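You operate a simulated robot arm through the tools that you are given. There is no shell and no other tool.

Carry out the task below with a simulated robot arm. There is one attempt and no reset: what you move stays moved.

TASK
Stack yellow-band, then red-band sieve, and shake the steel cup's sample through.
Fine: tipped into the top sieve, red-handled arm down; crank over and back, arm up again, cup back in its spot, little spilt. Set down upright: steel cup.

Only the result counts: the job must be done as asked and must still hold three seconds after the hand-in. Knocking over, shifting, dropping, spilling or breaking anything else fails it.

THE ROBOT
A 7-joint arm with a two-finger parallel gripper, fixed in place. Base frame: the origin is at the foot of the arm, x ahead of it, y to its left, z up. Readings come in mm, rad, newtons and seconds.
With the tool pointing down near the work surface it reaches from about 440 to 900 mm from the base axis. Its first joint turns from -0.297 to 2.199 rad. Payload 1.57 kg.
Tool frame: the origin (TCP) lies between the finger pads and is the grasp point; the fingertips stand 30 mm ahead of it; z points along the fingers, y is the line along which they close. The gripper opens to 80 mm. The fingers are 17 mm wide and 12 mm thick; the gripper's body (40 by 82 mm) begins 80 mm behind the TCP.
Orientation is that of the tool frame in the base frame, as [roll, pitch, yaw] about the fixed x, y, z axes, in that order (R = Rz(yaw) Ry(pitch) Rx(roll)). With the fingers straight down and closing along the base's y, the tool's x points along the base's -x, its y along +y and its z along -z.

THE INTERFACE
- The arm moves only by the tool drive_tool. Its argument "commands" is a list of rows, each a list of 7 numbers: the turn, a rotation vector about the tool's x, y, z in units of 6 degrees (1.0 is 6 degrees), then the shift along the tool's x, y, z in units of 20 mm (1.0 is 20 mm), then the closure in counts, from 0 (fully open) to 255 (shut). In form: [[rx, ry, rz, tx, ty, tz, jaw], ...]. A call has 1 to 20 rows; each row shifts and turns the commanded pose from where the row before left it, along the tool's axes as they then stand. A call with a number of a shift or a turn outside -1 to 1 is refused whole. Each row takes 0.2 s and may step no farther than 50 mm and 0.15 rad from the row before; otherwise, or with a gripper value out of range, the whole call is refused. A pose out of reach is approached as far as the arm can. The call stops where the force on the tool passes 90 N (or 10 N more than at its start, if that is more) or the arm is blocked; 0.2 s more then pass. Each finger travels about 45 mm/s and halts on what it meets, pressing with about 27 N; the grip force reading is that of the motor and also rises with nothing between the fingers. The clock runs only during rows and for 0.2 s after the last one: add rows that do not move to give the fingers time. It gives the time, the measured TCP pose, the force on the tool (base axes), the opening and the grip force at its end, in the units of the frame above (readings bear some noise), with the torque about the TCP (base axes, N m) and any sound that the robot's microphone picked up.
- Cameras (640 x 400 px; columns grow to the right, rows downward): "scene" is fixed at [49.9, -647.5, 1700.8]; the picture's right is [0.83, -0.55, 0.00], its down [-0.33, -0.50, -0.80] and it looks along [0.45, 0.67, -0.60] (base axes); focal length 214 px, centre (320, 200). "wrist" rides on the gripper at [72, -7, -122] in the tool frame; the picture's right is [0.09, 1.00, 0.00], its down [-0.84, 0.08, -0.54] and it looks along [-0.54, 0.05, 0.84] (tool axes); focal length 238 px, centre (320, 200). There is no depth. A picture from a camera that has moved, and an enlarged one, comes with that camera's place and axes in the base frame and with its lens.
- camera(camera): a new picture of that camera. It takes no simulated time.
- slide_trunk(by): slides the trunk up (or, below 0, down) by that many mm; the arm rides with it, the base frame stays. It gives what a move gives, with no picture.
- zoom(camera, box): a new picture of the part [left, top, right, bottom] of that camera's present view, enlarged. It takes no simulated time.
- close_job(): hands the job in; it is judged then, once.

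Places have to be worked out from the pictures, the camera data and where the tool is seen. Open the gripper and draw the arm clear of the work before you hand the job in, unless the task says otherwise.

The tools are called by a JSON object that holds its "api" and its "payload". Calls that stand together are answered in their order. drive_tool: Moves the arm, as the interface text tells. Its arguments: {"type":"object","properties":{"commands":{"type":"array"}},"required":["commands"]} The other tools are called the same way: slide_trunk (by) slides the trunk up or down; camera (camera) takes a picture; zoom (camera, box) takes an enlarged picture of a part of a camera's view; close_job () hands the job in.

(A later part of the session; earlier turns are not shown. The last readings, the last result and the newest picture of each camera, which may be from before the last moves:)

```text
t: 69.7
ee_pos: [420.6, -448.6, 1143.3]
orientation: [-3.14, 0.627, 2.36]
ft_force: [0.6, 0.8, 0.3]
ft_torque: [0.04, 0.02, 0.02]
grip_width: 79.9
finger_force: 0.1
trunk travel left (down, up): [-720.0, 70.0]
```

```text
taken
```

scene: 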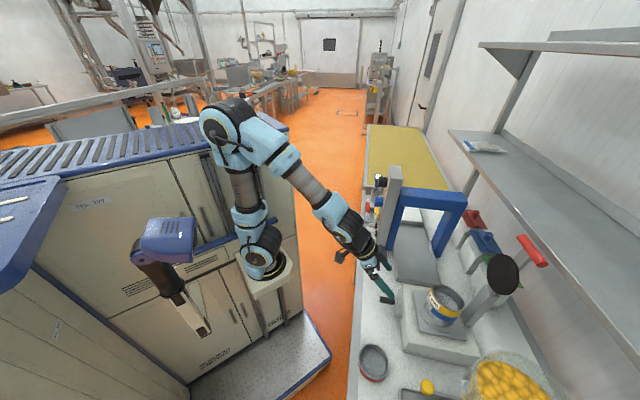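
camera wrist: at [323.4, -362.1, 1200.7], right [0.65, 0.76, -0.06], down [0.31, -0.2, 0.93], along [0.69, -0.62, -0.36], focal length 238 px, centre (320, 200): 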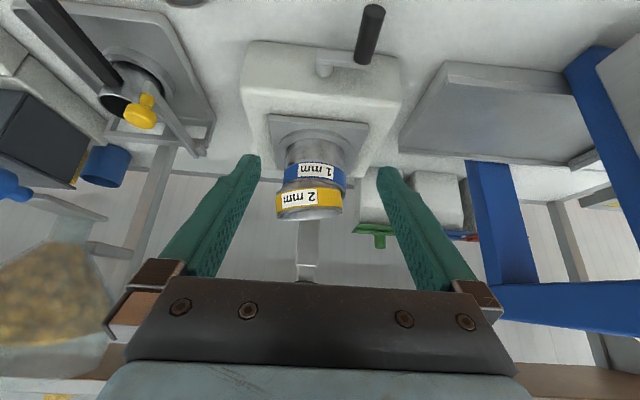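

Now I have a low side view of the stack (image is upside-down). I zoom in on it.

{"api": "zoom", "payload": {"camera": "wrist", "box": [250, 120, 380, 240]}}

{"api": "zoom", "payload": {"camera": "wrist", "box": [265, 145, 360, 230]}}

```text
3.33 times, centred on (315, 180) of wrist
camera zoom: at [323.4, -362.1, 1200.7], right [0.65, 0.76, -0.06], down [0.31, -0.2, 0.93], along [0.69, -0.62, -0.36], focal length 794 px, centre (337, 267)
```

zoom: 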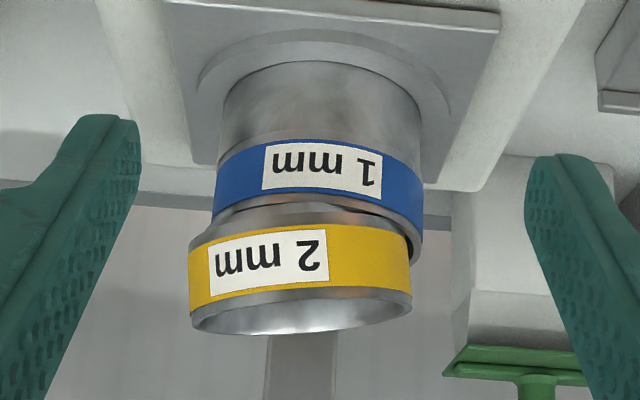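

```text
4.71 times, centred on (312, 188) of wrist
camera zoom: at [323.4, -362.1, 1200.7], right [0.65, 0.76, -0.06], down [0.31, -0.2, 0.93], along [0.69, -0.62, -0.36], focal length 1122 px, centre (355, 259)
```

zoom: 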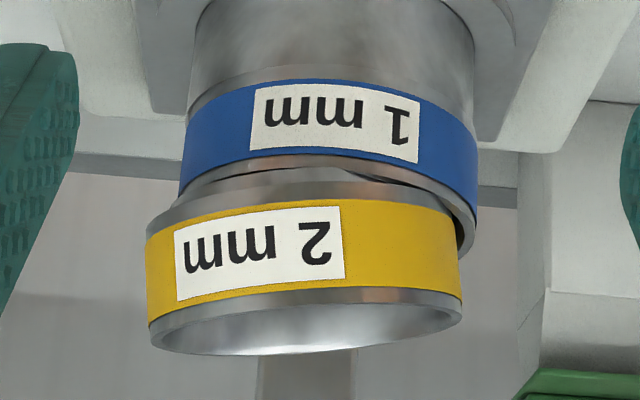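

The side view is decisive: yellow has a tapered spigot and is sitting ~5 mm toward -a and tilted, not nested. I return the tool to vertical and go re-grip it at its current place, to lift and re-place it.

{"api": "drive_tool", "payload": {"commands": [[0, 1, 0, 0, 0, 0, 0], [0, 1, 0, 0, 0, 0, 0], [0, 1, 0, 0, 0, 0, 0], [0, 1, 0, 0, 0, 0, 0], [0, 1, 0, 0, 0, 0, 0], [0, 1, 0, 0, 0, 0, 0], [0, 0, 0, 0, 0, -1, 0], [0, 0, 0, 0, 0, -1, 0], [0, 0, 0, 0, 0, -1, 0], [0, 0, 0, -1, -0.26, 0, 0], [0, 0, 0, -1, -0.26, 0, 0], [0, 0, 0, -1, -0.26, 0, 0], [0, 0, 0, -1, -0.26, 0, 0], [0, 0, 0, -1, -0.26, 0, 0], [0, 0, 0, -1, -0.26, 0, 0], [0, 0, 0, -1, -0.26, 0, 0], [0, 0, 0, -1, -0.26, 0, 0], [0, 0, 0, -0.9, -0.26, 0, 0], [0, 0, 0, 0, 0, 0, 0]]}}

{"api": "zoom", "payload": {"camera": "wrist", "box": [240, 60, 440, 220]}}

```text
t: 73.7
ee_pos: [515.6, -608.0, 1203.9]
orientation: [-3.139, -0.002, 2.36]
ft_force: [0.8, -0.3, 0.5]
ft_torque: [0.0, -0.02, -0.03]
grip_width: 80.1
finger_force: 0.1
trunk travel left (down, up): [-720.0, 70.0]
```

```text
2.50 times, centred on (340, 140) of wrist
camera zoom: at [458.6, -561.4, 1326.7], right [0.64, 0.77, 0.0], down [0.65, -0.54, 0.54], along [0.42, -0.35, -0.84], focal length 596 px, centre (270, 350)
```

zoom: 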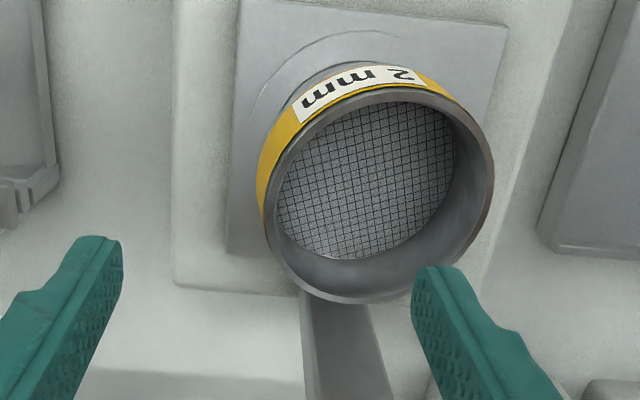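

Sieve centre measured at a≈-24.5, p≈791. I adjust the TCP accordingly, descend, and grip the wall.

{"api": "drive_tool", "payload": {"commands": [[0, 0, 0, 0.17, -0.11, 0, 0], [0, 0, 0, 0, 0, 1, 0], [0, 0, 0, 0, 0, 1, 0], [0, 0, 0, 0, 0, 1, 0], [0, 0, 0, 0, 0, 1, 0], [0, 0, 0, 0, 0, 0.5, 0], [0, 0, 0, 0, 0, 0, 120], [0, 0, 0, 0, 0, 0, 200], [0, 0, 0, 0, 0, 0, 255], [0, 0, 0, 0, 0, 0, 255], [0, 0, 0, 0, 0, 0, 255], [0, 0, 0, 0, 0, 0, 255], [0, 0, 0, 0, 0, 0, 255]]}}

{"api": "zoom", "payload": {"camera": "wrist", "box": [300, 90, 480, 250]}}

{"api": "zoom", "payload": {"camera": "scene", "box": [425, 265, 485, 335]}}

```text
t: 76.5
ee_pos: [512.3, -607.3, 1111.8]
orientation: [-3.14, -0.001, 2.358]
ft_force: [0.1, 0.1, 0.6]
ft_torque: [0.0, 0.0, -0.02]
grip_width: 0.8
finger_force: 22.7
trunk travel left (down, up): [-720.0, 70.0]
```

```text
2.50 times, centred on (390, 170) of wrist
camera zoom: at [456.2, -561.9, 1234.4], right [0.64, 0.77, 0.0], down [0.65, -0.54, 0.54], along [0.42, -0.35, -0.84], focal length 596 px, centre (145, 275)
```

zoom: 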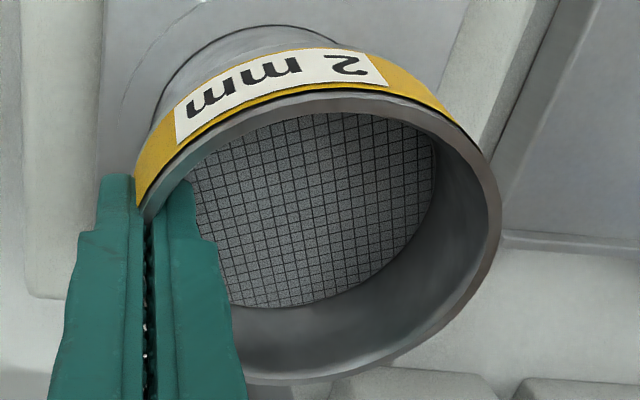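

```text
5.71 times, centred on (455, 300) of scene
camera zoom: at [49.9, -647.5, 1700.8], right [0.83, -0.55, 0.0], down [-0.33, -0.5, -0.8], along [0.45, 0.67, -0.6], focal length 1226 px, centre (-451, -371)
```

zoom: 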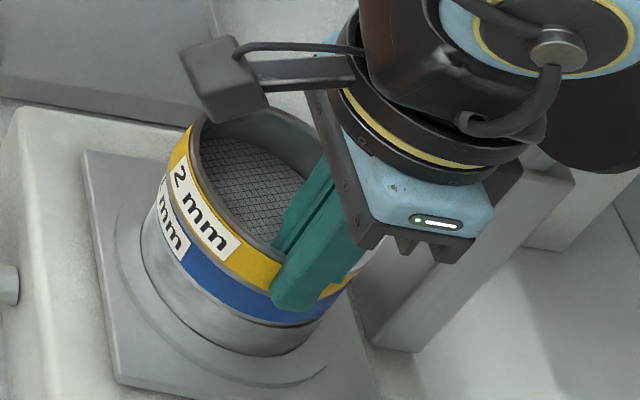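

Grip width reads only 0.8 mm. I lift 12 mm gently to see whether the wall is really held.

{"api": "drive_tool", "payload": {"commands": [[0, 0, 0, 0, 0, -0.2, 255], [0, 0, 0, 0, 0, -0.2, 255], [0, 0, 0, 0, 0, -0.2, 255], [0, 0, 0, 0, 0, 0, 255]]}}

{"api": "zoom", "payload": {"camera": "wrist", "box": [300, 90, 480, 250]}}

{"api": "zoom", "payload": {"camera": "scene", "box": [425, 265, 485, 335]}}

```text
t: 77.5
ee_pos: [509.8, -606.6, 1126.4]
orientation: [-3.14, -0.003, 2.356]
ft_force: [-0.5, 0.3, -1.1]
ft_torque: [-0.04, 0.02, -0.01]
grip_width: 0.8
finger_force: 23.1
trunk travel left (down, up): [-720.0, 70.0]
```

```text
2.50 times, centred on (390, 170) of wrist
camera zoom: at [454.3, -561.5, 1248.0], right [0.64, 0.77, 0.0], down [0.65, -0.54, 0.54], along [0.42, -0.35, -0.84], focal length 596 px, centre (145, 275)
```

zoom: 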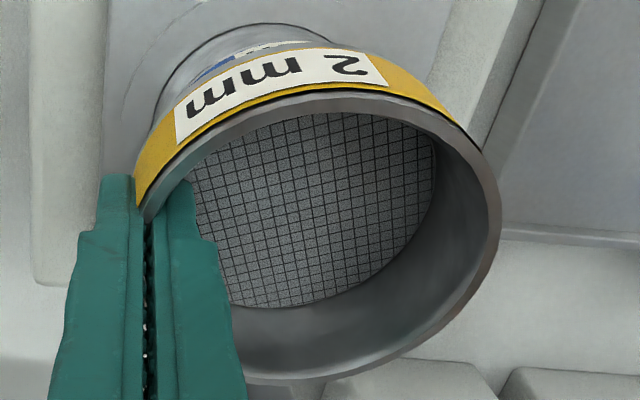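

```text
5.71 times, centred on (455, 300) of scene
camera zoom: at [49.9, -647.5, 1700.8], right [0.83, -0.55, 0.0], down [-0.33, -0.5, -0.8], along [0.45, 0.67, -0.6], focal length 1226 px, centre (-451, -371)
```

zoom: 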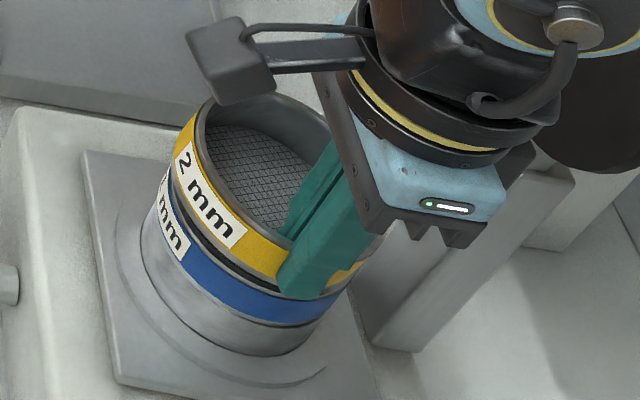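

It is held and lifted. My ellipse-centre estimates had a perspective bias; using tangent constraints, the held sieve's centre is about (+5.8 p, +43.8 a) from the TCP and may be slightly tilted. I zoom the scene view to judge tilt.

{"api": "zoom", "payload": {"camera": "scene", "box": [435, 275, 475, 325]}}

{"api": "drive_tool", "payload": {"commands": [[0, 0, 0, 0, 0, 0, 255]]}}

{"api": "drive_tool", "payload": {"commands": [[0, 0, 0, 0, 0, 0, 255]]}}

```text
8.00 times, centred on (455, 300) of scene
camera zoom: at [49.9, -647.5, 1700.8], right [0.83, -0.55, 0.0], down [-0.33, -0.5, -0.8], along [0.45, 0.67, -0.6], focal length 1716 px, centre (-760, -600)
```

zoom: 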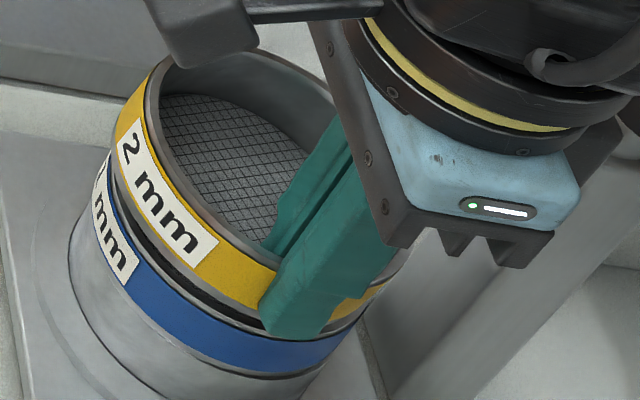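

```text
t: 77.9
ee_pos: [509.8, -607.1, 1124.9]
orientation: [-3.14, -0.002, 2.356]
ft_force: [0.2, -0.3, -2.1]
ft_torque: [-0.03, 0.03, -0.01]
grip_width: 0.9
finger_force: 23.0
trunk travel left (down, up): [-720.0, 70.0]
```

```text
t: 78.3
ee_pos: [509.7, -608.3, 1125.5]
orientation: [-3.139, -0.002, 2.358]
ft_force: [0.5, 0.4, -1.1]
ft_torque: [-0.04, 0.02, 0.0]
grip_width: 0.7
finger_force: 22.8
trunk travel left (down, up): [-720.0, 70.0]
```

The held sieve is tilted (+a side up) relative to the pads, so rather than fight it I'll set it back on the flat bench, let it level, and re-grip as in the first good grip. I lift and carry it back over its original spot.

{"api": "drive_tool", "payload": {"commands": [[0, 0, 0, 0, 0, -0.6, 255], [0, 0, 0, 0, 0, -0.9, 255], [0, 0, 0, 0, 0, -0.9, 255], [0, 0, 0, 0.4, 0.5, -0.4, 255], [0, 0, 0, 0.75, 0.93, 0, 255], [0, 0, 0, 0.75, 0.93, 0, 255], [0, 0, 0, 0.75, 0.93, 0, 255], [0, 0, 0, 0.75, 0.93, 0, 255], [0, 0, 0, 0.75, 0.93, 0, 255], [0, 0, 0, 0.75, 0.93, 0, 255], [0, 0, 0, 0.75, 0.93, 0, 255], [0, 0, 0, 0.75, 0.93, 0, 255], [0, 0, 0, 0.75, 0.93, 0, 255], [0, 0, 0, 0.75, 0.93, 0, 255], [0, 0, 0, 0.75, 0.93, 0, 255], [0, 0, 0, 0.3, 0.4, 0, 255], [0, 0, 0, 0, 0, 0, 255]]}}

{"api": "zoom", "payload": {"camera": "scene", "box": [345, 200, 445, 300]}}

{"api": "camera", "payload": {"camera": "wrist"}}

```text
t: 81.9
ee_pos: [539.7, -321.5, 1180.3]
orientation: [-3.14, -0.002, 2.359]
ft_force: [-0.4, 0.7, -1.6]
ft_torque: [-0.01, 0.04, 0.01]
grip_width: 0.7
finger_force: 23.1
trunk travel left (down, up): [-720.0, 70.0]
```

```text
4.00 times, centred on (395, 250) of scene
camera zoom: at [49.9, -647.5, 1700.8], right [0.83, -0.55, 0.0], down [-0.33, -0.5, -0.8], along [0.45, 0.67, -0.6], focal length 858 px, centre (20, 0)
```

zoom: 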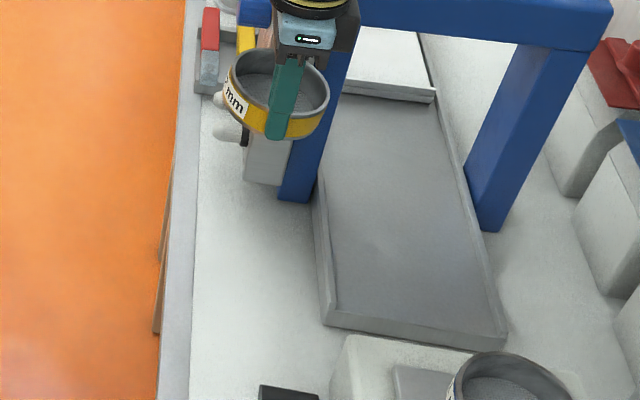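

```text
taken
camera wrist: at [484.8, -276.1, 1303.3], right [0.64, 0.77, 0.0], down [0.65, -0.54, 0.54], along [0.42, -0.35, -0.84], focal length 238 px, centre (320, 200)
```

wrist: 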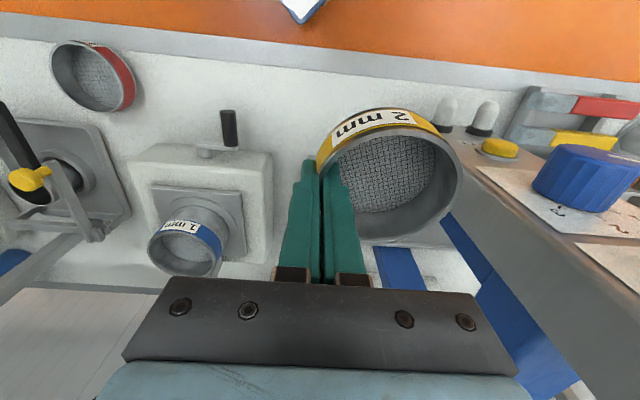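

Over the bench spot. I descend to just above the table and then feel for contact.

{"api": "drive_tool", "payload": {"commands": [[0, 0, 0, 0, -0.3, 1, 255], [0, 0, 0, 0, -0.3, 1, 255], [0, 0, 0, 0, 0, 1, 255], [0, 0, 0, 0, 0, 1, 255], [0, 0, 0, 0, 0, 1, 255], [0, 0, 0, 0, 0, 1, 255], [0, 0, 0, 0, 0, 1, 255], [0, 0, 0, 0, 0, 1, 255], [0, 0, 0, 0, 0, 1, 255], [0, 0, 0, 0, 0, 0.9, 255], [0, 0, 0, 0, 0, 0.5, 255], [0, 0, 0, 0, 0, 0, 255]]}}

{"api": "zoom", "payload": {"camera": "scene", "box": [345, 230, 425, 300]}}

```text
t: 84.5
ee_pos: [532.8, -331.1, 972.8]
orientation: [-3.138, -0.001, 2.36]
ft_force: [-0.5, 1.2, -0.5]
ft_torque: [-0.07, -0.01, -0.02]
grip_width: 0.4
finger_force: 22.8
trunk travel left (down, up): [-720.0, 70.0]
```

```text
5.71 times, centred on (385, 265) of scene
camera zoom: at [49.9, -647.5, 1700.8], right [0.83, -0.55, 0.0], down [-0.33, -0.5, -0.8], along [0.45, 0.67, -0.6], focal length 1226 px, centre (-51, -171)
```

zoom: 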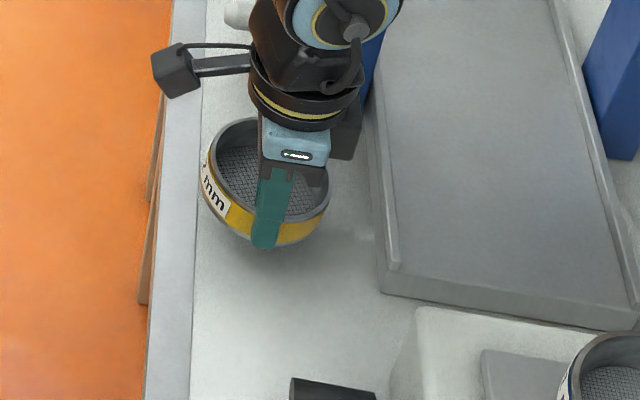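

No contact yet. I lower in small steps.

{"api": "drive_tool", "payload": {"commands": [[0, 0, 0, 0, 0, 0.25, 255], [0, 0, 0, 0, 0, 0.25, 255], [0, 0, 0, 0, 0, 0, 255]]}}

{"api": "drive_tool", "payload": {"commands": [[0, 0, 0, 0, 0, 0.2, 255], [0, 0, 0, 0, 0, 0, 255]]}}

```text
t: 85.3
ee_pos: [529.9, -330.5, 964.0]
orientation: [-3.141, -0.002, 2.357]
ft_force: [-0.1, -0.4, -0.8]
ft_torque: [-0.01, 0.03, 0.0]
grip_width: 0.5
finger_force: 22.8
trunk travel left (down, up): [-720.0, 70.0]
```

```text
t: 85.9
ee_pos: [531.8, -330.4, 958.1]
orientation: [-3.14, -0.003, 2.358]
ft_force: [0.8, 0.0, -0.8]
ft_torque: [-0.03, 0.03, -0.01]
grip_width: 0.7
finger_force: 22.4
trunk travel left (down, up): [-720.0, 70.0]
```

{"api": "drive_tool", "payload": {"commands": [[0, 0, 0, 0, 0, 0.2, 255], [0, 0, 0, 0, 0, 0, 255]]}}

{"api": "drive_tool", "payload": {"commands": [[0, 0, 0, 0, 0, 0.15, 255], [0, 0, 0, 0, 0, 0, 255]]}}

{"api": "zoom", "payload": {"camera": "wrist", "box": [300, 90, 480, 250]}}

```text
t: 86.5
ee_pos: [531.8, -331.7, 954.6]
orientation: [-3.14, -0.002, 2.358]
ft_force: [-0.5, -0.1, -1.8]
ft_torque: [-0.03, 0.06, 0.01]
grip_width: 0.4
finger_force: 23.0
trunk travel left (down, up): [-720.0, 70.0]
```

```text
t: 87.1
ee_pos: [531.0, -330.6, 952.1]
orientation: [-3.141, -0.001, 2.358]
ft_force: [-0.5, 0.1, -1.2]
ft_torque: [0.0, 0.01, -0.02]
grip_width: 0.7
finger_force: 23.2
trunk travel left (down, up): [-720.0, 70.0]
```

```text
2.50 times, centred on (390, 170) of wrist
camera zoom: at [475.8, -285.7, 1074.8], right [0.64, 0.77, 0.0], down [0.65, -0.54, 0.54], along [0.42, -0.35, -0.84], focal length 596 px, centre (145, 275)
```

zoom: 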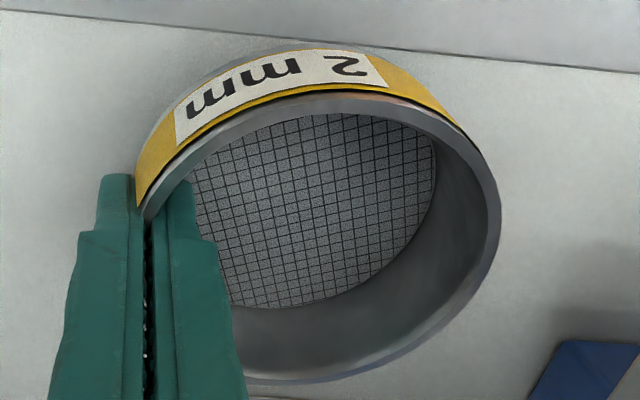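

Still no contact at z=952; I continue down.

{"api": "drive_tool", "payload": {"commands": [[0, 0, 0, 0, 0, 0.15, 255], [0, 0, 0, 0, 0, 0, 255]]}}

{"api": "drive_tool", "payload": {"commands": [[0, 0, 0, 0, 0, 0.15, 255], [0, 0, 0, 0, 0, 0, 255]]}}

{"api": "drive_tool", "payload": {"commands": [[0, 0, 0, 0, 0, 0.1, 255], [0, 0, 0, 0, 0, 0, 255]]}}

```text
t: 87.7
ee_pos: [531.3, -331.7, 948.9]
orientation: [3.142, -0.001, 2.358]
ft_force: [-0.4, 1.2, -2.0]
ft_torque: [-0.02, 0.04, -0.04]
grip_width: 0.5
finger_force: 22.6
trunk travel left (down, up): [-720.0, 70.0]
```

```text
t: 88.3
ee_pos: [530.4, -332.2, 946.7]
orientation: [-3.14, 0.0, 2.359]
ft_force: [0.2, -0.1, -1.4]
ft_torque: [-0.02, 0.03, -0.01]
grip_width: 0.6
finger_force: 22.5
trunk travel left (down, up): [-720.0, 70.0]
```

```text
t: 88.9
ee_pos: [530.4, -332.0, 945.7]
orientation: [-3.138, 0.001, 2.358]
ft_force: [-3.0, -0.2, 9.8]
ft_torque: [0.07, -0.41, 0.0]
grip_width: 0.8
finger_force: 23.2
trunk travel left (down, up): [-720.0, 70.0]
```

Contact at z≈945.7. I release gently so the sieve settles flat on the bench.

{"api": "drive_tool", "payload": {"commands": [[0, 0, 0, 0, 0, 0, 240], [0, 0, 0, 0, 0, 0, 220], [0, 0, 0, 0, 0, 0, 180], [0, 0, 0, 0, 0, 0, 120], [0, 0, 0, 0, 0, 0, 60], [0, 0, 0, 0, 0, 0, 0], [0, 0, 0, 0, 0, 0, 0], [0, 0, 0, 0, 0, 0, 0]]}}

{"api": "zoom", "payload": {"camera": "wrist", "box": [240, 60, 480, 250]}}

```text
t: 90.7
ee_pos: [530.3, -331.0, 944.5]
orientation: [3.142, -0.001, 2.357]
ft_force: [-0.2, 0.3, -0.5]
ft_torque: [0.0, 0.01, 0.01]
grip_width: 79.6
finger_force: 0.0
trunk travel left (down, up): [-720.0, 70.0]
```

```text
2.11 times, centred on (360, 155) of wrist
camera zoom: at [475.3, -286.3, 1067.2], right [0.64, 0.77, 0.0], down [0.65, -0.54, 0.54], along [0.42, -0.35, -0.84], focal length 502 px, centre (236, 295)
```

zoom: 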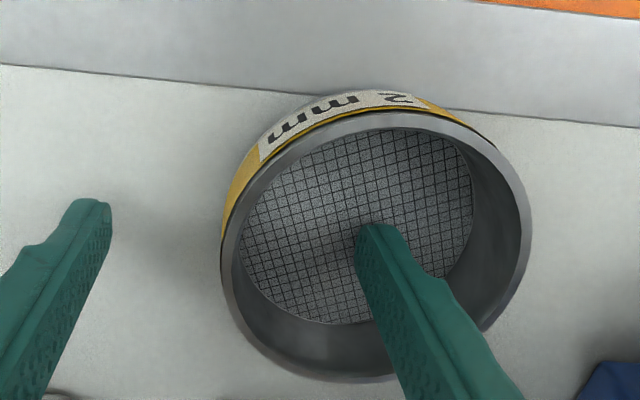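

The sieve is flat again: centre at (p -2.5, a +39.5) from the TCP and rim ~6 mm below it. I shift by -3 mm in a and -2.5 mm in p, then close at this same depth as in the first good grip.

{"api": "drive_tool", "payload": {"commands": [[0, 0, 0, 0.125, -0.16, 0, 0], [0, 0, 0, 0, 0, 0, 0], [0, 0, 0, 0, 0, 0, 120], [0, 0, 0, 0, 0, 0, 190], [0, 0, 0, 0, 0, 0, 225], [0, 0, 0, 0, 0, 0, 255], [0, 0, 0, 0, 0, 0, 255], [0, 0, 0, 0, 0, 0, 255], [0, 0, 0, 0, 0, 0, 255], [0, 0, 0, 0, 0, 0, 255]]}}

{"api": "zoom", "payload": {"camera": "wrist", "box": [300, 90, 480, 250]}}

```text
t: 92.9
ee_pos: [527.4, -331.8, 945.0]
orientation: [-3.138, -0.001, 2.358]
ft_force: [-1.2, 0.8, 1.6]
ft_torque: [0.18, -0.15, 0.01]
grip_width: 0.7
finger_force: 22.7
trunk travel left (down, up): [-720.0, 70.0]
```

```text
2.50 times, centred on (390, 170) of wrist
camera zoom: at [471.9, -286.3, 1067.2], right [0.64, 0.77, 0.0], down [0.65, -0.54, 0.54], along [0.42, -0.35, -0.84], focal length 596 px, centre (145, 275)
```

zoom: 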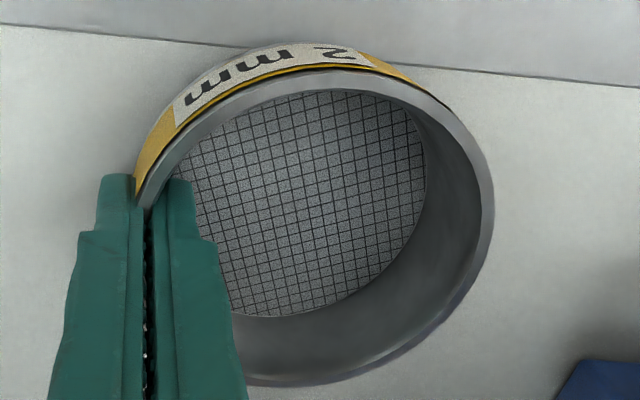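

Gripped at about p offset 0. I lift 25 mm and compare the in-hand image to see that it stays level.

{"api": "drive_tool", "payload": {"commands": [[0, 0, 0, 0, 0, -0.25, 255], [0, 0, 0, 0, 0, -0.5, 255], [0, 0, 0, 0, 0, -0.5, 255], [0, 0, 0, 0, 0, 0, 255], [0, 0, 0, 0, 0, 0, 255]]}}

{"api": "zoom", "payload": {"camera": "wrist", "box": [300, 90, 480, 250]}}

```text
t: 94.1
ee_pos: [528.5, -331.0, 969.1]
orientation: [-3.139, -0.002, 2.358]
ft_force: [-0.5, 0.2, -0.6]
ft_torque: [-0.02, 0.0, 0.0]
grip_width: 0.7
finger_force: 23.2
trunk travel left (down, up): [-720.0, 70.0]
```

```text
2.50 times, centred on (390, 170) of wrist
camera zoom: at [472.1, -285.3, 1091.7], right [0.64, 0.77, 0.0], down [0.65, -0.54, 0.54], along [0.42, -0.35, -0.84], focal length 596 px, centre (145, 275)
```

zoom: 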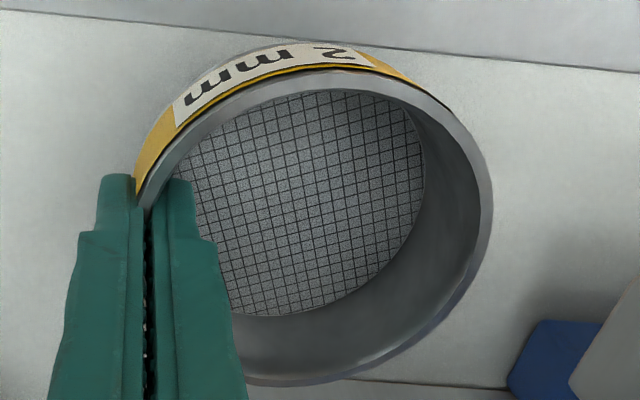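

The sieve hangs level. I raise it, and pause beside the shaker where the blue rim is visible unobstructed to measure it precisely.

{"api": "drive_tool", "payload": {"commands": [[0, 0, 0, 0, 0, -0.6, 255], [0, 0, 0, 0, 0, -1, 255], [0, 0, 0, 0, 0, -1, 255], [0, 0, 0, 0, 0, -1, 255], [0, 0, 0, 0, 0, -1, 255], [0, 0, 0, 0, 0, -1, 255], [0, 0, 0, 0, 0, -1, 255], [0, 0, 0, 0, 0, -1, 255], [0, 0, 0, 0, 0, -1, 255], [0, 0, 0, 0, 0, -1, 255], [0, 0, 0, -0.5, -0.2, -0.8, 255], [0, 0, 0, -0.9, -0.4, 0, 255], [0, 0, 0, -1, -0.4, 0, 255], [0, 0, 0, -1, -0.4, 0, 255], [0, 0, 0, -1, -0.4, 0, 255], [0, 0, 0, -1, -0.4, 0, 255], [0, 0, 0, -1, -0.4, 0, 255], [0, 0, 0, -0.6, -0.2, 0, 255], [0, 0, 0, 0, 0, 0, 255]]}}

{"api": "camera", "payload": {"camera": "wrist"}}

```text
t: 98.1
ee_pos: [589.6, -470.1, 1178.7]
orientation: [-3.14, -0.003, 2.358]
ft_force: [0.1, 0.9, 0.4]
ft_torque: [0.0, 0.0, 0.02]
grip_width: 0.7
finger_force: 23.2
trunk travel left (down, up): [-720.0, 70.0]
```

```text
taken
camera wrist: at [533.6, -425.1, 1300.6], right [0.64, 0.77, 0.0], down [0.65, -0.54, 0.54], along [0.42, -0.35, -0.84], focal length 238 px, centre (320, 200)
```

wrist: 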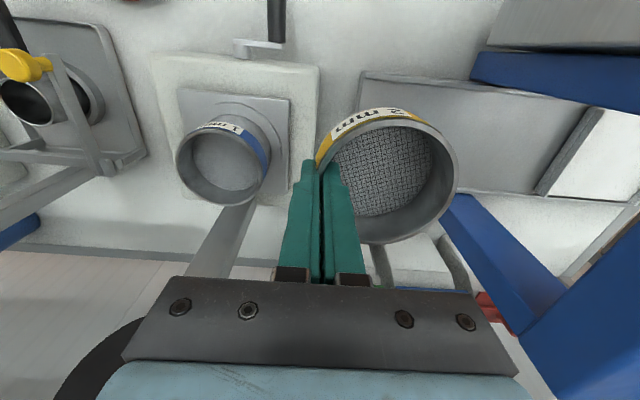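

The blue rim is clearly visible now. I zoom in for a tangent fit and take extra pose readings.

{"api": "zoom", "payload": {"camera": "wrist", "box": [150, 100, 300, 220]}}

{"api": "zoom", "payload": {"camera": "wrist", "box": [300, 90, 480, 250]}}

{"api": "drive_tool", "payload": {"commands": [[0, 0, 0, 0, 0, 0, 255]]}}

{"api": "drive_tool", "payload": {"commands": [[0, 0, 0, 0, 0, 0, 255]]}}

```text
3.33 times, centred on (225, 160) of wrist
camera zoom: at [533.6, -425.1, 1300.6], right [0.64, 0.77, 0.0], down [0.65, -0.54, 0.54], along [0.42, -0.35, -0.84], focal length 794 px, centre (637, 333)
```

zoom: 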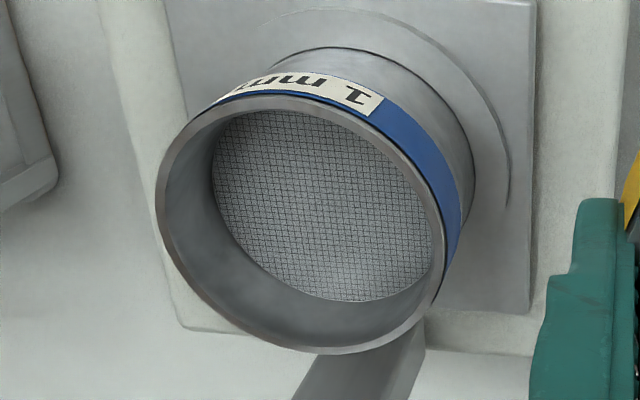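

```text
2.50 times, centred on (390, 170) of wrist
camera zoom: at [533.6, -425.1, 1300.6], right [0.64, 0.77, 0.0], down [0.65, -0.54, 0.54], along [0.42, -0.35, -0.84], focal length 596 px, centre (145, 275)
```

zoom: 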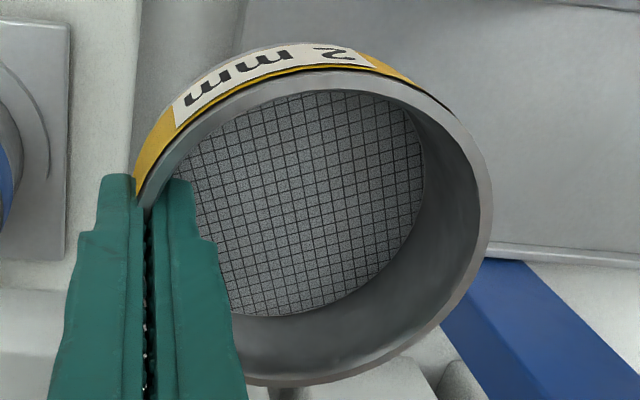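

```text
t: 98.5
ee_pos: [589.8, -470.3, 1178.8]
orientation: [-3.141, -0.002, 2.357]
ft_force: [0.4, 0.8, -1.2]
ft_torque: [-0.06, 0.03, 0.0]
grip_width: 0.6
finger_force: 23.4
trunk travel left (down, up): [-720.0, 70.0]
```

```text
t: 98.9
ee_pos: [588.7, -470.2, 1177.2]
orientation: [-3.14, -0.002, 2.356]
ft_force: [0.5, 0.9, -0.7]
ft_torque: [0.0, 0.0, -0.02]
grip_width: 0.7
finger_force: 22.9
trunk travel left (down, up): [-720.0, 70.0]
```

The tangent fit gives the blue rim centre at (p +47.3, a -101.2, 105 below) relative to the TCP, and the held sieve centre at about (0.1, +41.5). So I move p +47.2, a -142.7.

{"api": "drive_tool", "payload": {"commands": [[0, 0, 0, -0.15, -0.45, 0, 255], [0, 0, 0, -0.3, -0.9, 0, 255], [0, 0, 0, -0.3, -0.9, 0, 255], [0, 0, 0, -0.3, -0.9, 0, 255], [0, 0, 0, -0.3, -0.9, 0, 255], [0, 0, 0, -0.3, -0.9, 0, 255], [0, 0, 0, -0.3, -0.9, 0, 255], [0, 0, 0, -0.3, -0.9, 0, 255], [0, 0, 0, -0.11, -0.385, 0, 255], [0, 0, 0, 0, 0, 0, 255], [0, 0, 0, 0, 0, 0, 255]]}}

{"api": "zoom", "payload": {"camera": "wrist", "box": [290, 60, 480, 250]}}

{"api": "zoom", "payload": {"camera": "scene", "box": [425, 255, 495, 335]}}

{"api": "drive_tool", "payload": {"commands": [[0, 0, 0, 0, 0, 0, 255]]}}

```text
t: 101.3
ee_pos: [519.7, -604.2, 1179.7]
orientation: [-3.139, -0.002, 2.358]
ft_force: [-0.6, -0.7, -0.4]
ft_torque: [-0.04, -0.03, 0.0]
grip_width: 1.0
finger_force: 22.5
trunk travel left (down, up): [-720.0, 70.0]
```

```text
2.11 times, centred on (385, 155) of wrist
camera zoom: at [464.8, -557.8, 1301.4], right [0.64, 0.77, 0.0], down [0.65, -0.54, 0.54], along [0.42, -0.35, -0.84], focal length 502 px, centre (183, 295)
```

zoom: 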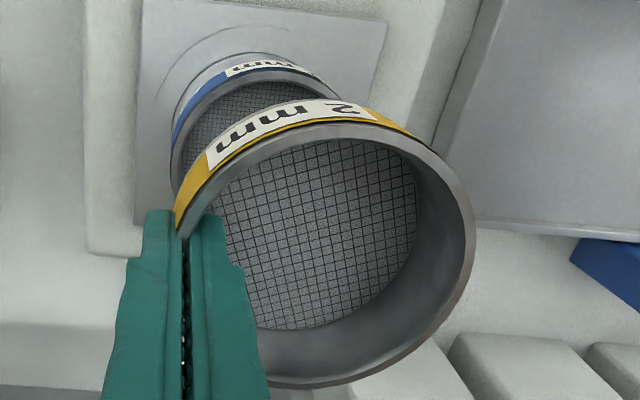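

```text
5.00 times, centred on (460, 295) of scene
camera zoom: at [49.9, -647.5, 1700.8], right [0.83, -0.55, 0.0], down [-0.33, -0.5, -0.8], along [0.45, 0.67, -0.6], focal length 1072 px, centre (-380, -275)
```

zoom: 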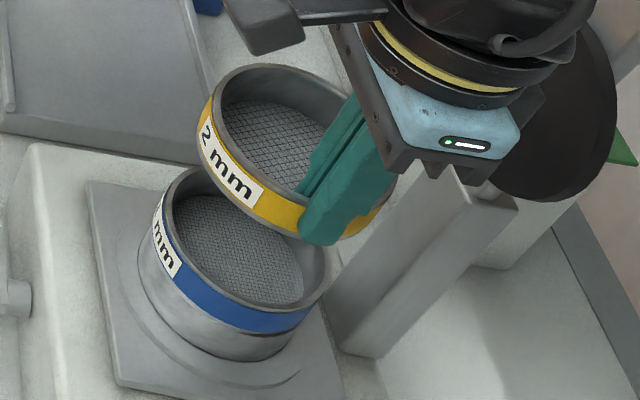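

```text
t: 101.7
ee_pos: [519.8, -602.9, 1178.6]
orientation: [-3.141, -0.003, 2.358]
ft_force: [0.1, -0.6, -0.9]
ft_torque: [-0.03, 0.04, -0.03]
grip_width: 0.6
finger_force: 22.8
trunk travel left (down, up): [-720.0, 70.0]
```

Readings show I'm ~2 mm short in p, and the scene comparison agrees (needs about +2 p, +1 a). I correct and lower 50 mm.

{"api": "drive_tool", "payload": {"commands": [[0, 0, 0, -0.11, 0.05, 0.5, 255], [0, 0, 0, 0, 0, 0.8, 255], [0, 0, 0, 0, 0, 0.7, 255], [0, 0, 0, 0, 0, 0.5, 255], [0, 0, 0, 0, 0, 0, 255], [0, 0, 0, 0, 0, 0, 255]]}}

{"api": "zoom", "payload": {"camera": "wrist", "box": [290, 60, 480, 250]}}

{"api": "zoom", "payload": {"camera": "scene", "box": [435, 275, 475, 325]}}

{"api": "drive_tool", "payload": {"commands": [[0, 0, 0, 0, 0, 0, 255]]}}

```text
t: 103.1
ee_pos: [522.4, -605.6, 1128.0]
orientation: [-3.14, -0.002, 2.358]
ft_force: [0.3, 0.6, -0.2]
ft_torque: [-0.01, 0.02, 0.0]
grip_width: 0.7
finger_force: 22.7
trunk travel left (down, up): [-720.0, 70.0]
```

```text
2.11 times, centred on (385, 155) of wrist
camera zoom: at [465.8, -559.9, 1251.0], right [0.64, 0.77, 0.0], down [0.65, -0.54, 0.54], along [0.42, -0.35, -0.84], focal length 502 px, centre (183, 295)
```

zoom: 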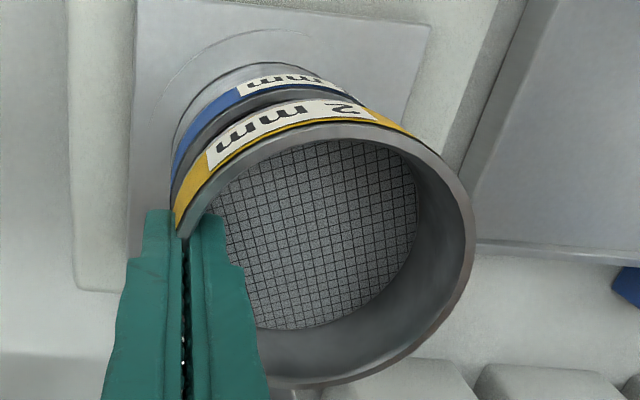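

```text
8.00 times, centred on (455, 300) of scene
camera zoom: at [49.9, -647.5, 1700.8], right [0.83, -0.55, 0.0], down [-0.33, -0.5, -0.8], along [0.45, 0.67, -0.6], focal length 1716 px, centre (-760, -600)
```

zoom: 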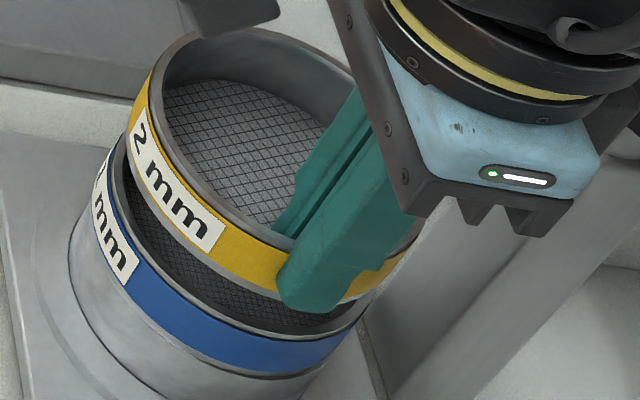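

```text
t: 103.5
ee_pos: [521.0, -606.2, 1128.2]
orientation: [-3.141, -0.001, 2.359]
ft_force: [-0.2, 0.0, -1.6]
ft_torque: [-0.02, 0.03, 0.03]
grip_width: 1.0
finger_force: 23.1
trunk travel left (down, up): [-720.0, 70.0]
```

Aligned within about 1 mm by both views. I lower further in small steps, watching the force.

{"api": "drive_tool", "payload": {"commands": [[0, 0, 0, 0, 0, 0.3, 255], [0, 0, 0, 0, 0, 0.25, 255], [0, 0, 0, 0, 0, 0, 255]]}}

{"api": "drive_tool", "payload": {"commands": [[0, 0, 0, 0, 0, 0.1, 255], [0, 0, 0, 0, 0, 0, 255]]}}

{"api": "drive_tool", "payload": {"commands": [[0, 0, 0, 0, 0, 0.1, 255], [0, 0, 0, 0, 0, 0, 255]]}}

```text
t: 104.3
ee_pos: [522.8, -604.1, 1117.7]
orientation: [-3.141, -0.003, 2.357]
ft_force: [-0.7, 0.6, -1.4]
ft_torque: [-0.03, 0.03, 0.02]
grip_width: 1.0
finger_force: 23.1
trunk travel left (down, up): [-720.0, 70.0]
```

```text
t: 104.9
ee_pos: [521.8, -606.3, 1115.3]
orientation: [-3.141, -0.003, 2.358]
ft_force: [0.5, -0.5, -1.2]
ft_torque: [-0.03, 0.0, 0.02]
grip_width: 0.7
finger_force: 22.8
trunk travel left (down, up): [-720.0, 70.0]
```

```text
t: 105.5
ee_pos: [522.1, -604.3, 1114.3]
orientation: [-3.139, -0.001, 2.361]
ft_force: [0.6, 0.2, -0.7]
ft_torque: [-0.01, 0.04, -0.01]
grip_width: 0.4
finger_force: 23.5
trunk travel left (down, up): [-720.0, 70.0]
```

{"api": "drive_tool", "payload": {"commands": [[0, 0, 0, 0, 0, 0.1, 255], [0, 0, 0, 0, 0, 0, 255]]}}

{"api": "drive_tool", "payload": {"commands": [[0, 0, 0, 0, 0, 0.1, 255], [0, 0, 0, 0, 0, 0, 255]]}}

{"api": "drive_tool", "payload": {"commands": [[0, 0, 0, 0, 0, 0.1, 255], [0, 0, 0, 0, 0, 0, 255]]}}

```text
t: 106.1
ee_pos: [522.4, -604.2, 1110.9]
orientation: [-3.14, -0.002, 2.358]
ft_force: [-0.6, 0.2, -0.8]
ft_torque: [-0.03, 0.06, -0.02]
grip_width: 0.5
finger_force: 23.4
trunk travel left (down, up): [-720.0, 70.0]
```

```text
t: 106.7
ee_pos: [521.7, -605.4, 1108.5]
orientation: [-3.14, -0.002, 2.358]
ft_force: [0.1, 0.0, -1.0]
ft_torque: [-0.02, 0.05, -0.02]
grip_width: 0.6
finger_force: 23.1
trunk travel left (down, up): [-720.0, 70.0]
```

```text
t: 107.3
ee_pos: [520.9, -605.5, 1107.8]
orientation: [-3.139, -0.001, 2.36]
ft_force: [-2.1, 0.2, 10.3]
ft_torque: [0.36, -0.03, 0.07]
grip_width: 0.5
finger_force: 23.1
trunk travel left (down, up): [-720.0, 70.0]
```

Contact came ~5 mm lower than in the failed attempts, which suggests the spigot has entered the blue rim. I check the views, then release.

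{"api": "zoom", "payload": {"camera": "scene", "box": [435, 275, 475, 325]}}

{"api": "drive_tool", "payload": {"commands": [[0, 0, 0, 0, 0, -0.03, 255], [0, 0, 0, 0, 0, 0, 240], [0, 0, 0, 0, 0, 0, 225], [0, 0, 0, 0, 0, 0, 200], [0, 0, 0, 0, 0, 0, 170], [0, 0, 0, 0, 0, 0, 170]]}}

{"api": "zoom", "payload": {"camera": "wrist", "box": [290, 60, 480, 250]}}

{"api": "zoom", "payload": {"camera": "scene", "box": [435, 275, 475, 325]}}

```text
8.00 times, centred on (455, 300) of scene
camera zoom: at [49.9, -647.5, 1700.8], right [0.83, -0.55, 0.0], down [-0.33, -0.5, -0.8], along [0.45, 0.67, -0.6], focal length 1716 px, centre (-760, -600)
```

zoom: 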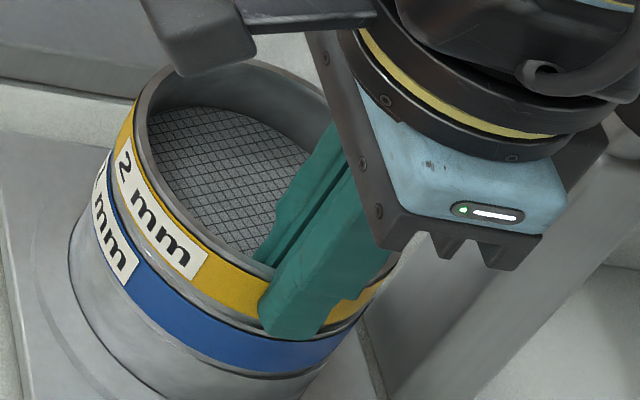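

```text
t: 108.7
ee_pos: [522.2, -604.9, 1107.6]
orientation: [-3.139, -0.002, 2.357]
ft_force: [-0.6, 0.0, 0.3]
ft_torque: [0.02, 0.0, 0.01]
grip_width: 26.7
finger_force: 0.1
trunk travel left (down, up): [-720.0, 70.0]
```

```text
2.11 times, centred on (385, 155) of wrist
camera zoom: at [466.8, -559.5, 1230.1], right [0.64, 0.77, 0.0], down [0.65, -0.54, 0.54], along [0.42, -0.35, -0.84], focal length 502 px, centre (183, 295)
```

zoom: 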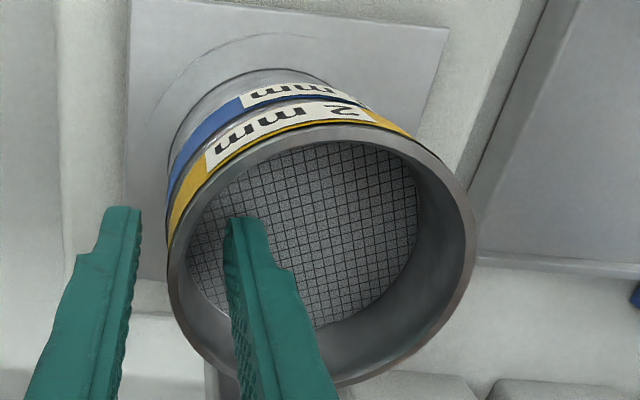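

```text
8.00 times, centred on (455, 300) of scene
camera zoom: at [49.9, -647.5, 1700.8], right [0.83, -0.55, 0.0], down [-0.33, -0.5, -0.8], along [0.45, 0.67, -0.6], focal length 1716 px, centre (-760, -600)
```

zoom: 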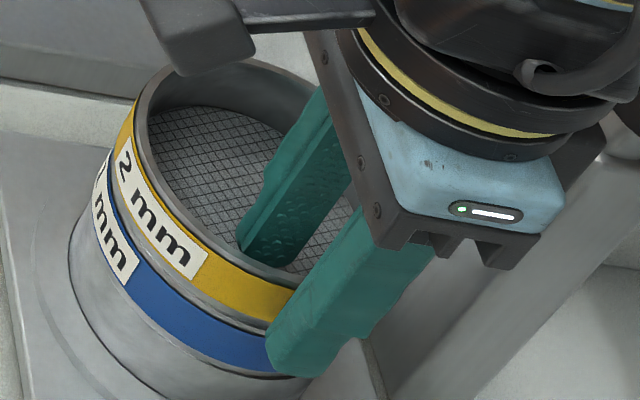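

It didn't move on release, a good sign. I rise, back off and take the same low side view to confirm nesting.

{"api": "drive_tool", "payload": {"commands": [[0, 0, 0, 0, 0, -0.4, 170], [0, 0, 0, 0, 0, -0.9, 170], [0, 0, 0, 0, 0, -1, 170], [0, 0, 0, 0, 0, -1, 100], [0, 0, 0, 0.3, 0, -1, 0], [0, 0, 0, 1, 0.22, 0, 0], [0, 0, 0, 1, 0.22, 0, 0], [0, 0, 0, 1, 0.22, 0, 0], [0, 0, 0, 1, 0.22, 0, 0], [0, 0, 0, 1, 0.22, 0, 0], [0, 0, 0, 1, 0.22, 0, 0], [0, 0, 0, 1, 0.22, 0, 0], [0, 0, 0, 1, 0.22, 0, 0], [0, 0, 0, 0.8, 0.22, 0, 0], [0, -1, 0, 0, 0, 0.4, 0], [0, -1, 0, 0, 0, 0.4, 0], [0, -1, 0, 0, 0, 0.4, 0], [0, -1, 0, 0, 0, 0.4, 0], [0, -1, 0, 0, 0, 0.4, 0], [0, -1, 0, 0, 0, 0.4, 0]]}}

{"api": "zoom", "payload": {"camera": "wrist", "box": [250, 120, 380, 240]}}

{"api": "zoom", "payload": {"camera": "scene", "box": [435, 275, 475, 325]}}

```text
t: 112.9
ee_pos: [429.4, -457.2, 1147.8]
orientation: [-3.138, 0.629, 2.358]
ft_force: [0.8, -0.4, 0.1]
ft_torque: [0.02, 0.01, 0.02]
grip_width: 79.9
finger_force: 0.1
trunk travel left (down, up): [-720.0, 70.0]
```

```text
3.33 times, centred on (315, 180) of wrist
camera zoom: at [332.5, -370.7, 1204.9], right [0.65, 0.76, -0.06], down [0.31, -0.2, 0.93], along [0.69, -0.62, -0.36], focal length 794 px, centre (337, 267)
```

zoom: 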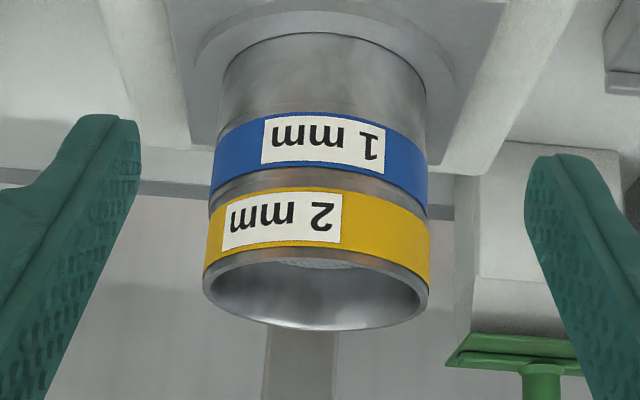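

```text
8.00 times, centred on (455, 300) of scene
camera zoom: at [49.9, -647.5, 1700.8], right [0.83, -0.55, 0.0], down [-0.33, -0.5, -0.8], along [0.45, 0.67, -0.6], focal length 1716 px, centre (-760, -600)
```

zoom: 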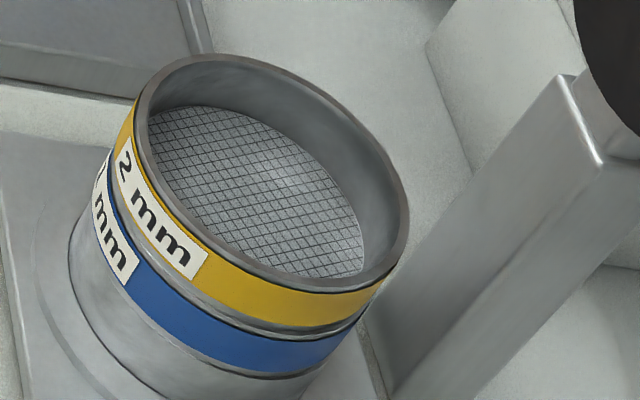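

Yellow is perfectly nested. Now the red sieve: I straighten the tool and move above its -a wall (red centre ≈ a -168, p 602) at a safe height for a look.

{"api": "drive_tool", "payload": {"commands": [[0, 1, 0, 0, 0, 0, 0], [0, 1, 0, 0, 0, 0, 0], [0, 1, 0, 0, 0, 0, 0], [0, 1, 0, 0, 0, 0, 0], [0, 1, 0, 0, 0, 0, 0], [0, 1, 0, 0, 0, 0, 0], [0, 0, 0, 0.125, -0.955, 0, 0], [0, 0, 0, 0.125, -0.955, 0, 0], [0, 0, 0, 0.125, -0.955, 0, 0], [0, 0, 0, 0.125, -0.955, 0, 0], [0, 0, 0, 0.125, -0.955, 0, 0], [0, 0, 0, 0.125, -0.955, 0, 0], [0, 0, 0, 0.125, -0.955, 0, 0], [0, 0, 0, 0.125, -0.955, 0, 0], [0, 0, 0, 0.125, -0.955, 0, 0], [0, 0, 0, 0.125, -0.955, 0, 127], [0, 0, 0, 0, 0, 0, 127], [0, 0, 0, 0, 0, 0, 127]]}}

{"api": "camera", "payload": {"camera": "wrist"}}

{"api": "camera", "payload": {"camera": "scene"}}

```text
t: 116.7
ee_pos: [277.3, -576.4, 1151.5]
orientation: [-3.14, -0.001, 2.357]
ft_force: [-0.1, -0.3, -0.6]
ft_torque: [-0.01, -0.01, 0.0]
grip_width: 40.4
finger_force: 0.0
trunk travel left (down, up): [-720.0, 70.0]
```

```text
taken
camera wrist: at [222.0, -530.8, 1273.8], right [0.64, 0.77, 0.0], down [0.65, -0.54, 0.54], along [0.42, -0.35, -0.84], focal length 238 px, centre (320, 200)
```

wrist: 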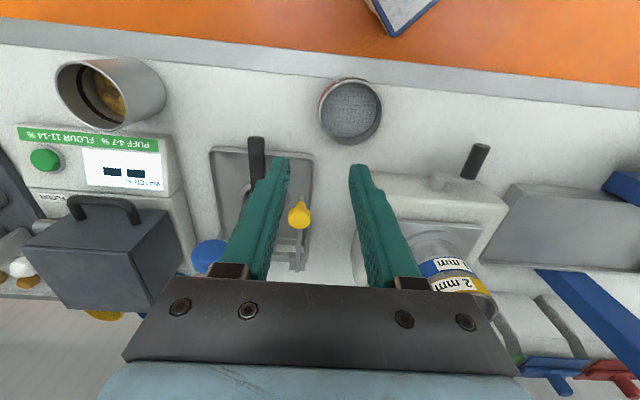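

```text
taken
```

scene: 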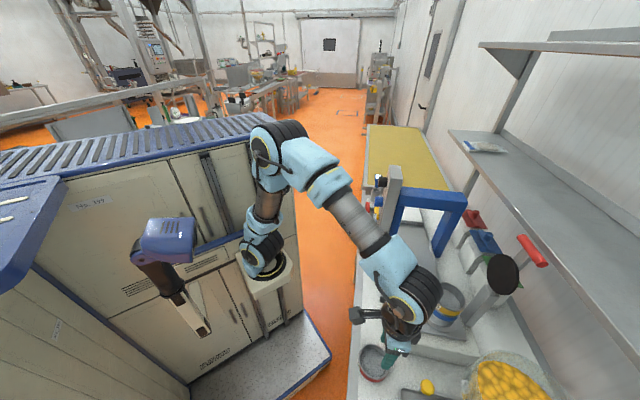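

The ladle handle tip is at about a -294, p 640, clear of where the fingers will go. I zoom on the red sieve for a tangent fit.

{"api": "zoom", "payload": {"camera": "wrist", "box": [300, 60, 400, 160]}}

{"api": "drive_tool", "payload": {"commands": [[0, 0, 0, 0, 0, 0, 127]]}}

```text
4.00 times, centred on (350, 110) of wrist
camera zoom: at [222.0, -530.8, 1273.8], right [0.64, 0.77, 0.0], down [0.65, -0.54, 0.54], along [0.42, -0.35, -0.84], focal length 953 px, centre (200, 560)
```

zoom: 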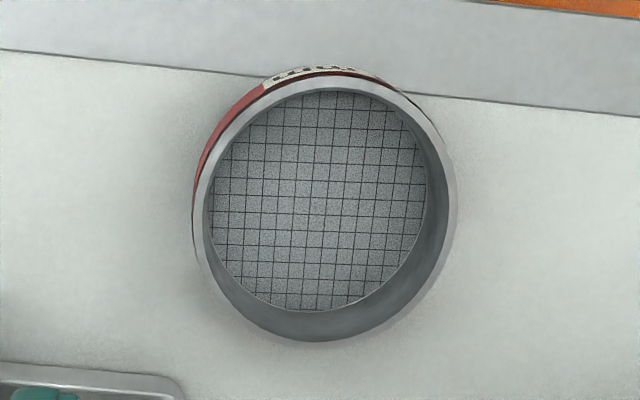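

```text
t: 117.1
ee_pos: [278.0, -576.1, 1152.7]
orientation: [-3.141, -0.002, 2.357]
ft_force: [0.5, 0.5, -0.4]
ft_torque: [-0.02, 0.01, -0.01]
grip_width: 40.6
finger_force: 0.0
trunk travel left (down, up): [-720.0, 70.0]
```

Red centre is at (p +1.1, a +42.2) from the TCP, right where I want it. I descend to the grip height (z≈945).

{"api": "drive_tool", "payload": {"commands": [[0, 0, 0, -0.05, 0, 1, 127], [0, 0, 0, 0, 0, 1, 127], [0, 0, 0, 0, 0, 1, 127], [0, 0, 0, 0, 0, 1, 127], [0, 0, 0, 0, 0, 1, 127], [0, 0, 0, 0, 0, 1, 127], [0, 0, 0, 0, 0, 1, 127], [0, 0, 0, 0, 0, 1, 127], [0, 0, 0, 0, 0, 0.5, 127], [0, 0, 0, 0, 0, 0, 127]]}}

{"api": "camera", "payload": {"camera": "wrist"}}

```text
t: 119.3
ee_pos: [276.8, -576.0, 976.9]
orientation: [-3.14, 0.001, 2.36]
ft_force: [-0.5, -0.6, 1.0]
ft_torque: [0.03, -0.01, 0.02]
grip_width: 40.4
finger_force: 0.0
trunk travel left (down, up): [-720.0, 70.0]
```

```text
taken
camera wrist: at [222.0, -530.7, 1100.4], right [0.64, 0.77, 0.0], down [0.65, -0.54, 0.54], along [0.42, -0.35, -0.84], focal length 238 px, centre (320, 200)
```

wrist: 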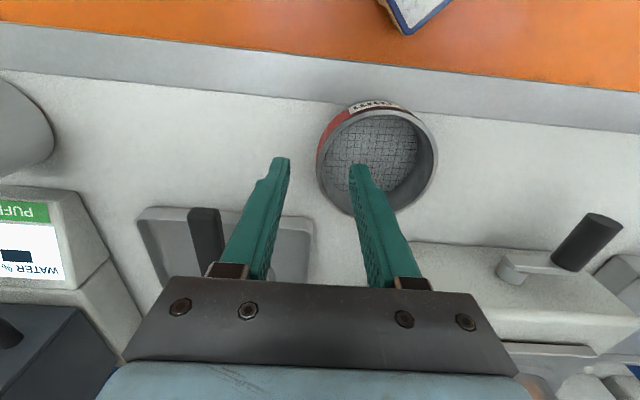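

Clear on all sides. I descend the last 32 mm and check before closing.

{"api": "drive_tool", "payload": {"commands": [[0, 0, 0, 0, 0, 0.6, 127], [0, 0, 0, 0, 0, 0.6, 127], [0, 0, 0, 0, 0, 0.4, 127], [0, 0, 0, 0, 0, 0, 127], [0, 0, 0, 0, 0, 0, 127]]}}

{"api": "zoom", "payload": {"camera": "wrist", "box": [240, 60, 480, 250]}}

```text
t: 120.5
ee_pos: [277.5, -576.5, 945.1]
orientation: [-3.14, -0.001, 2.357]
ft_force: [0.4, -0.2, -0.4]
ft_torque: [-0.02, 0.01, -0.01]
grip_width: 40.3
finger_force: 0.0
trunk travel left (down, up): [-720.0, 70.0]
```

```text
2.11 times, centred on (360, 155) of wrist
camera zoom: at [221.6, -530.9, 1067.7], right [0.64, 0.77, 0.0], down [0.65, -0.54, 0.54], along [0.42, -0.35, -0.84], focal length 502 px, centre (236, 295)
```

zoom: 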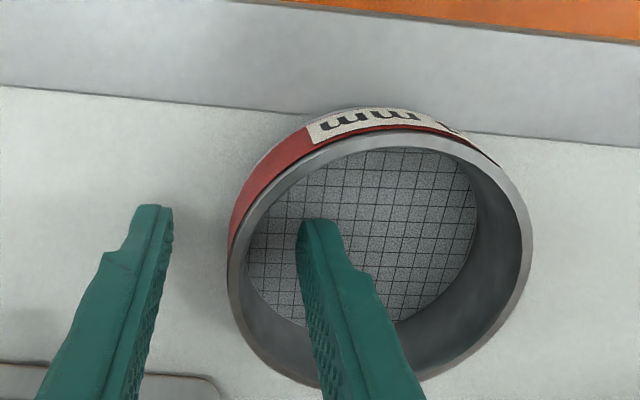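

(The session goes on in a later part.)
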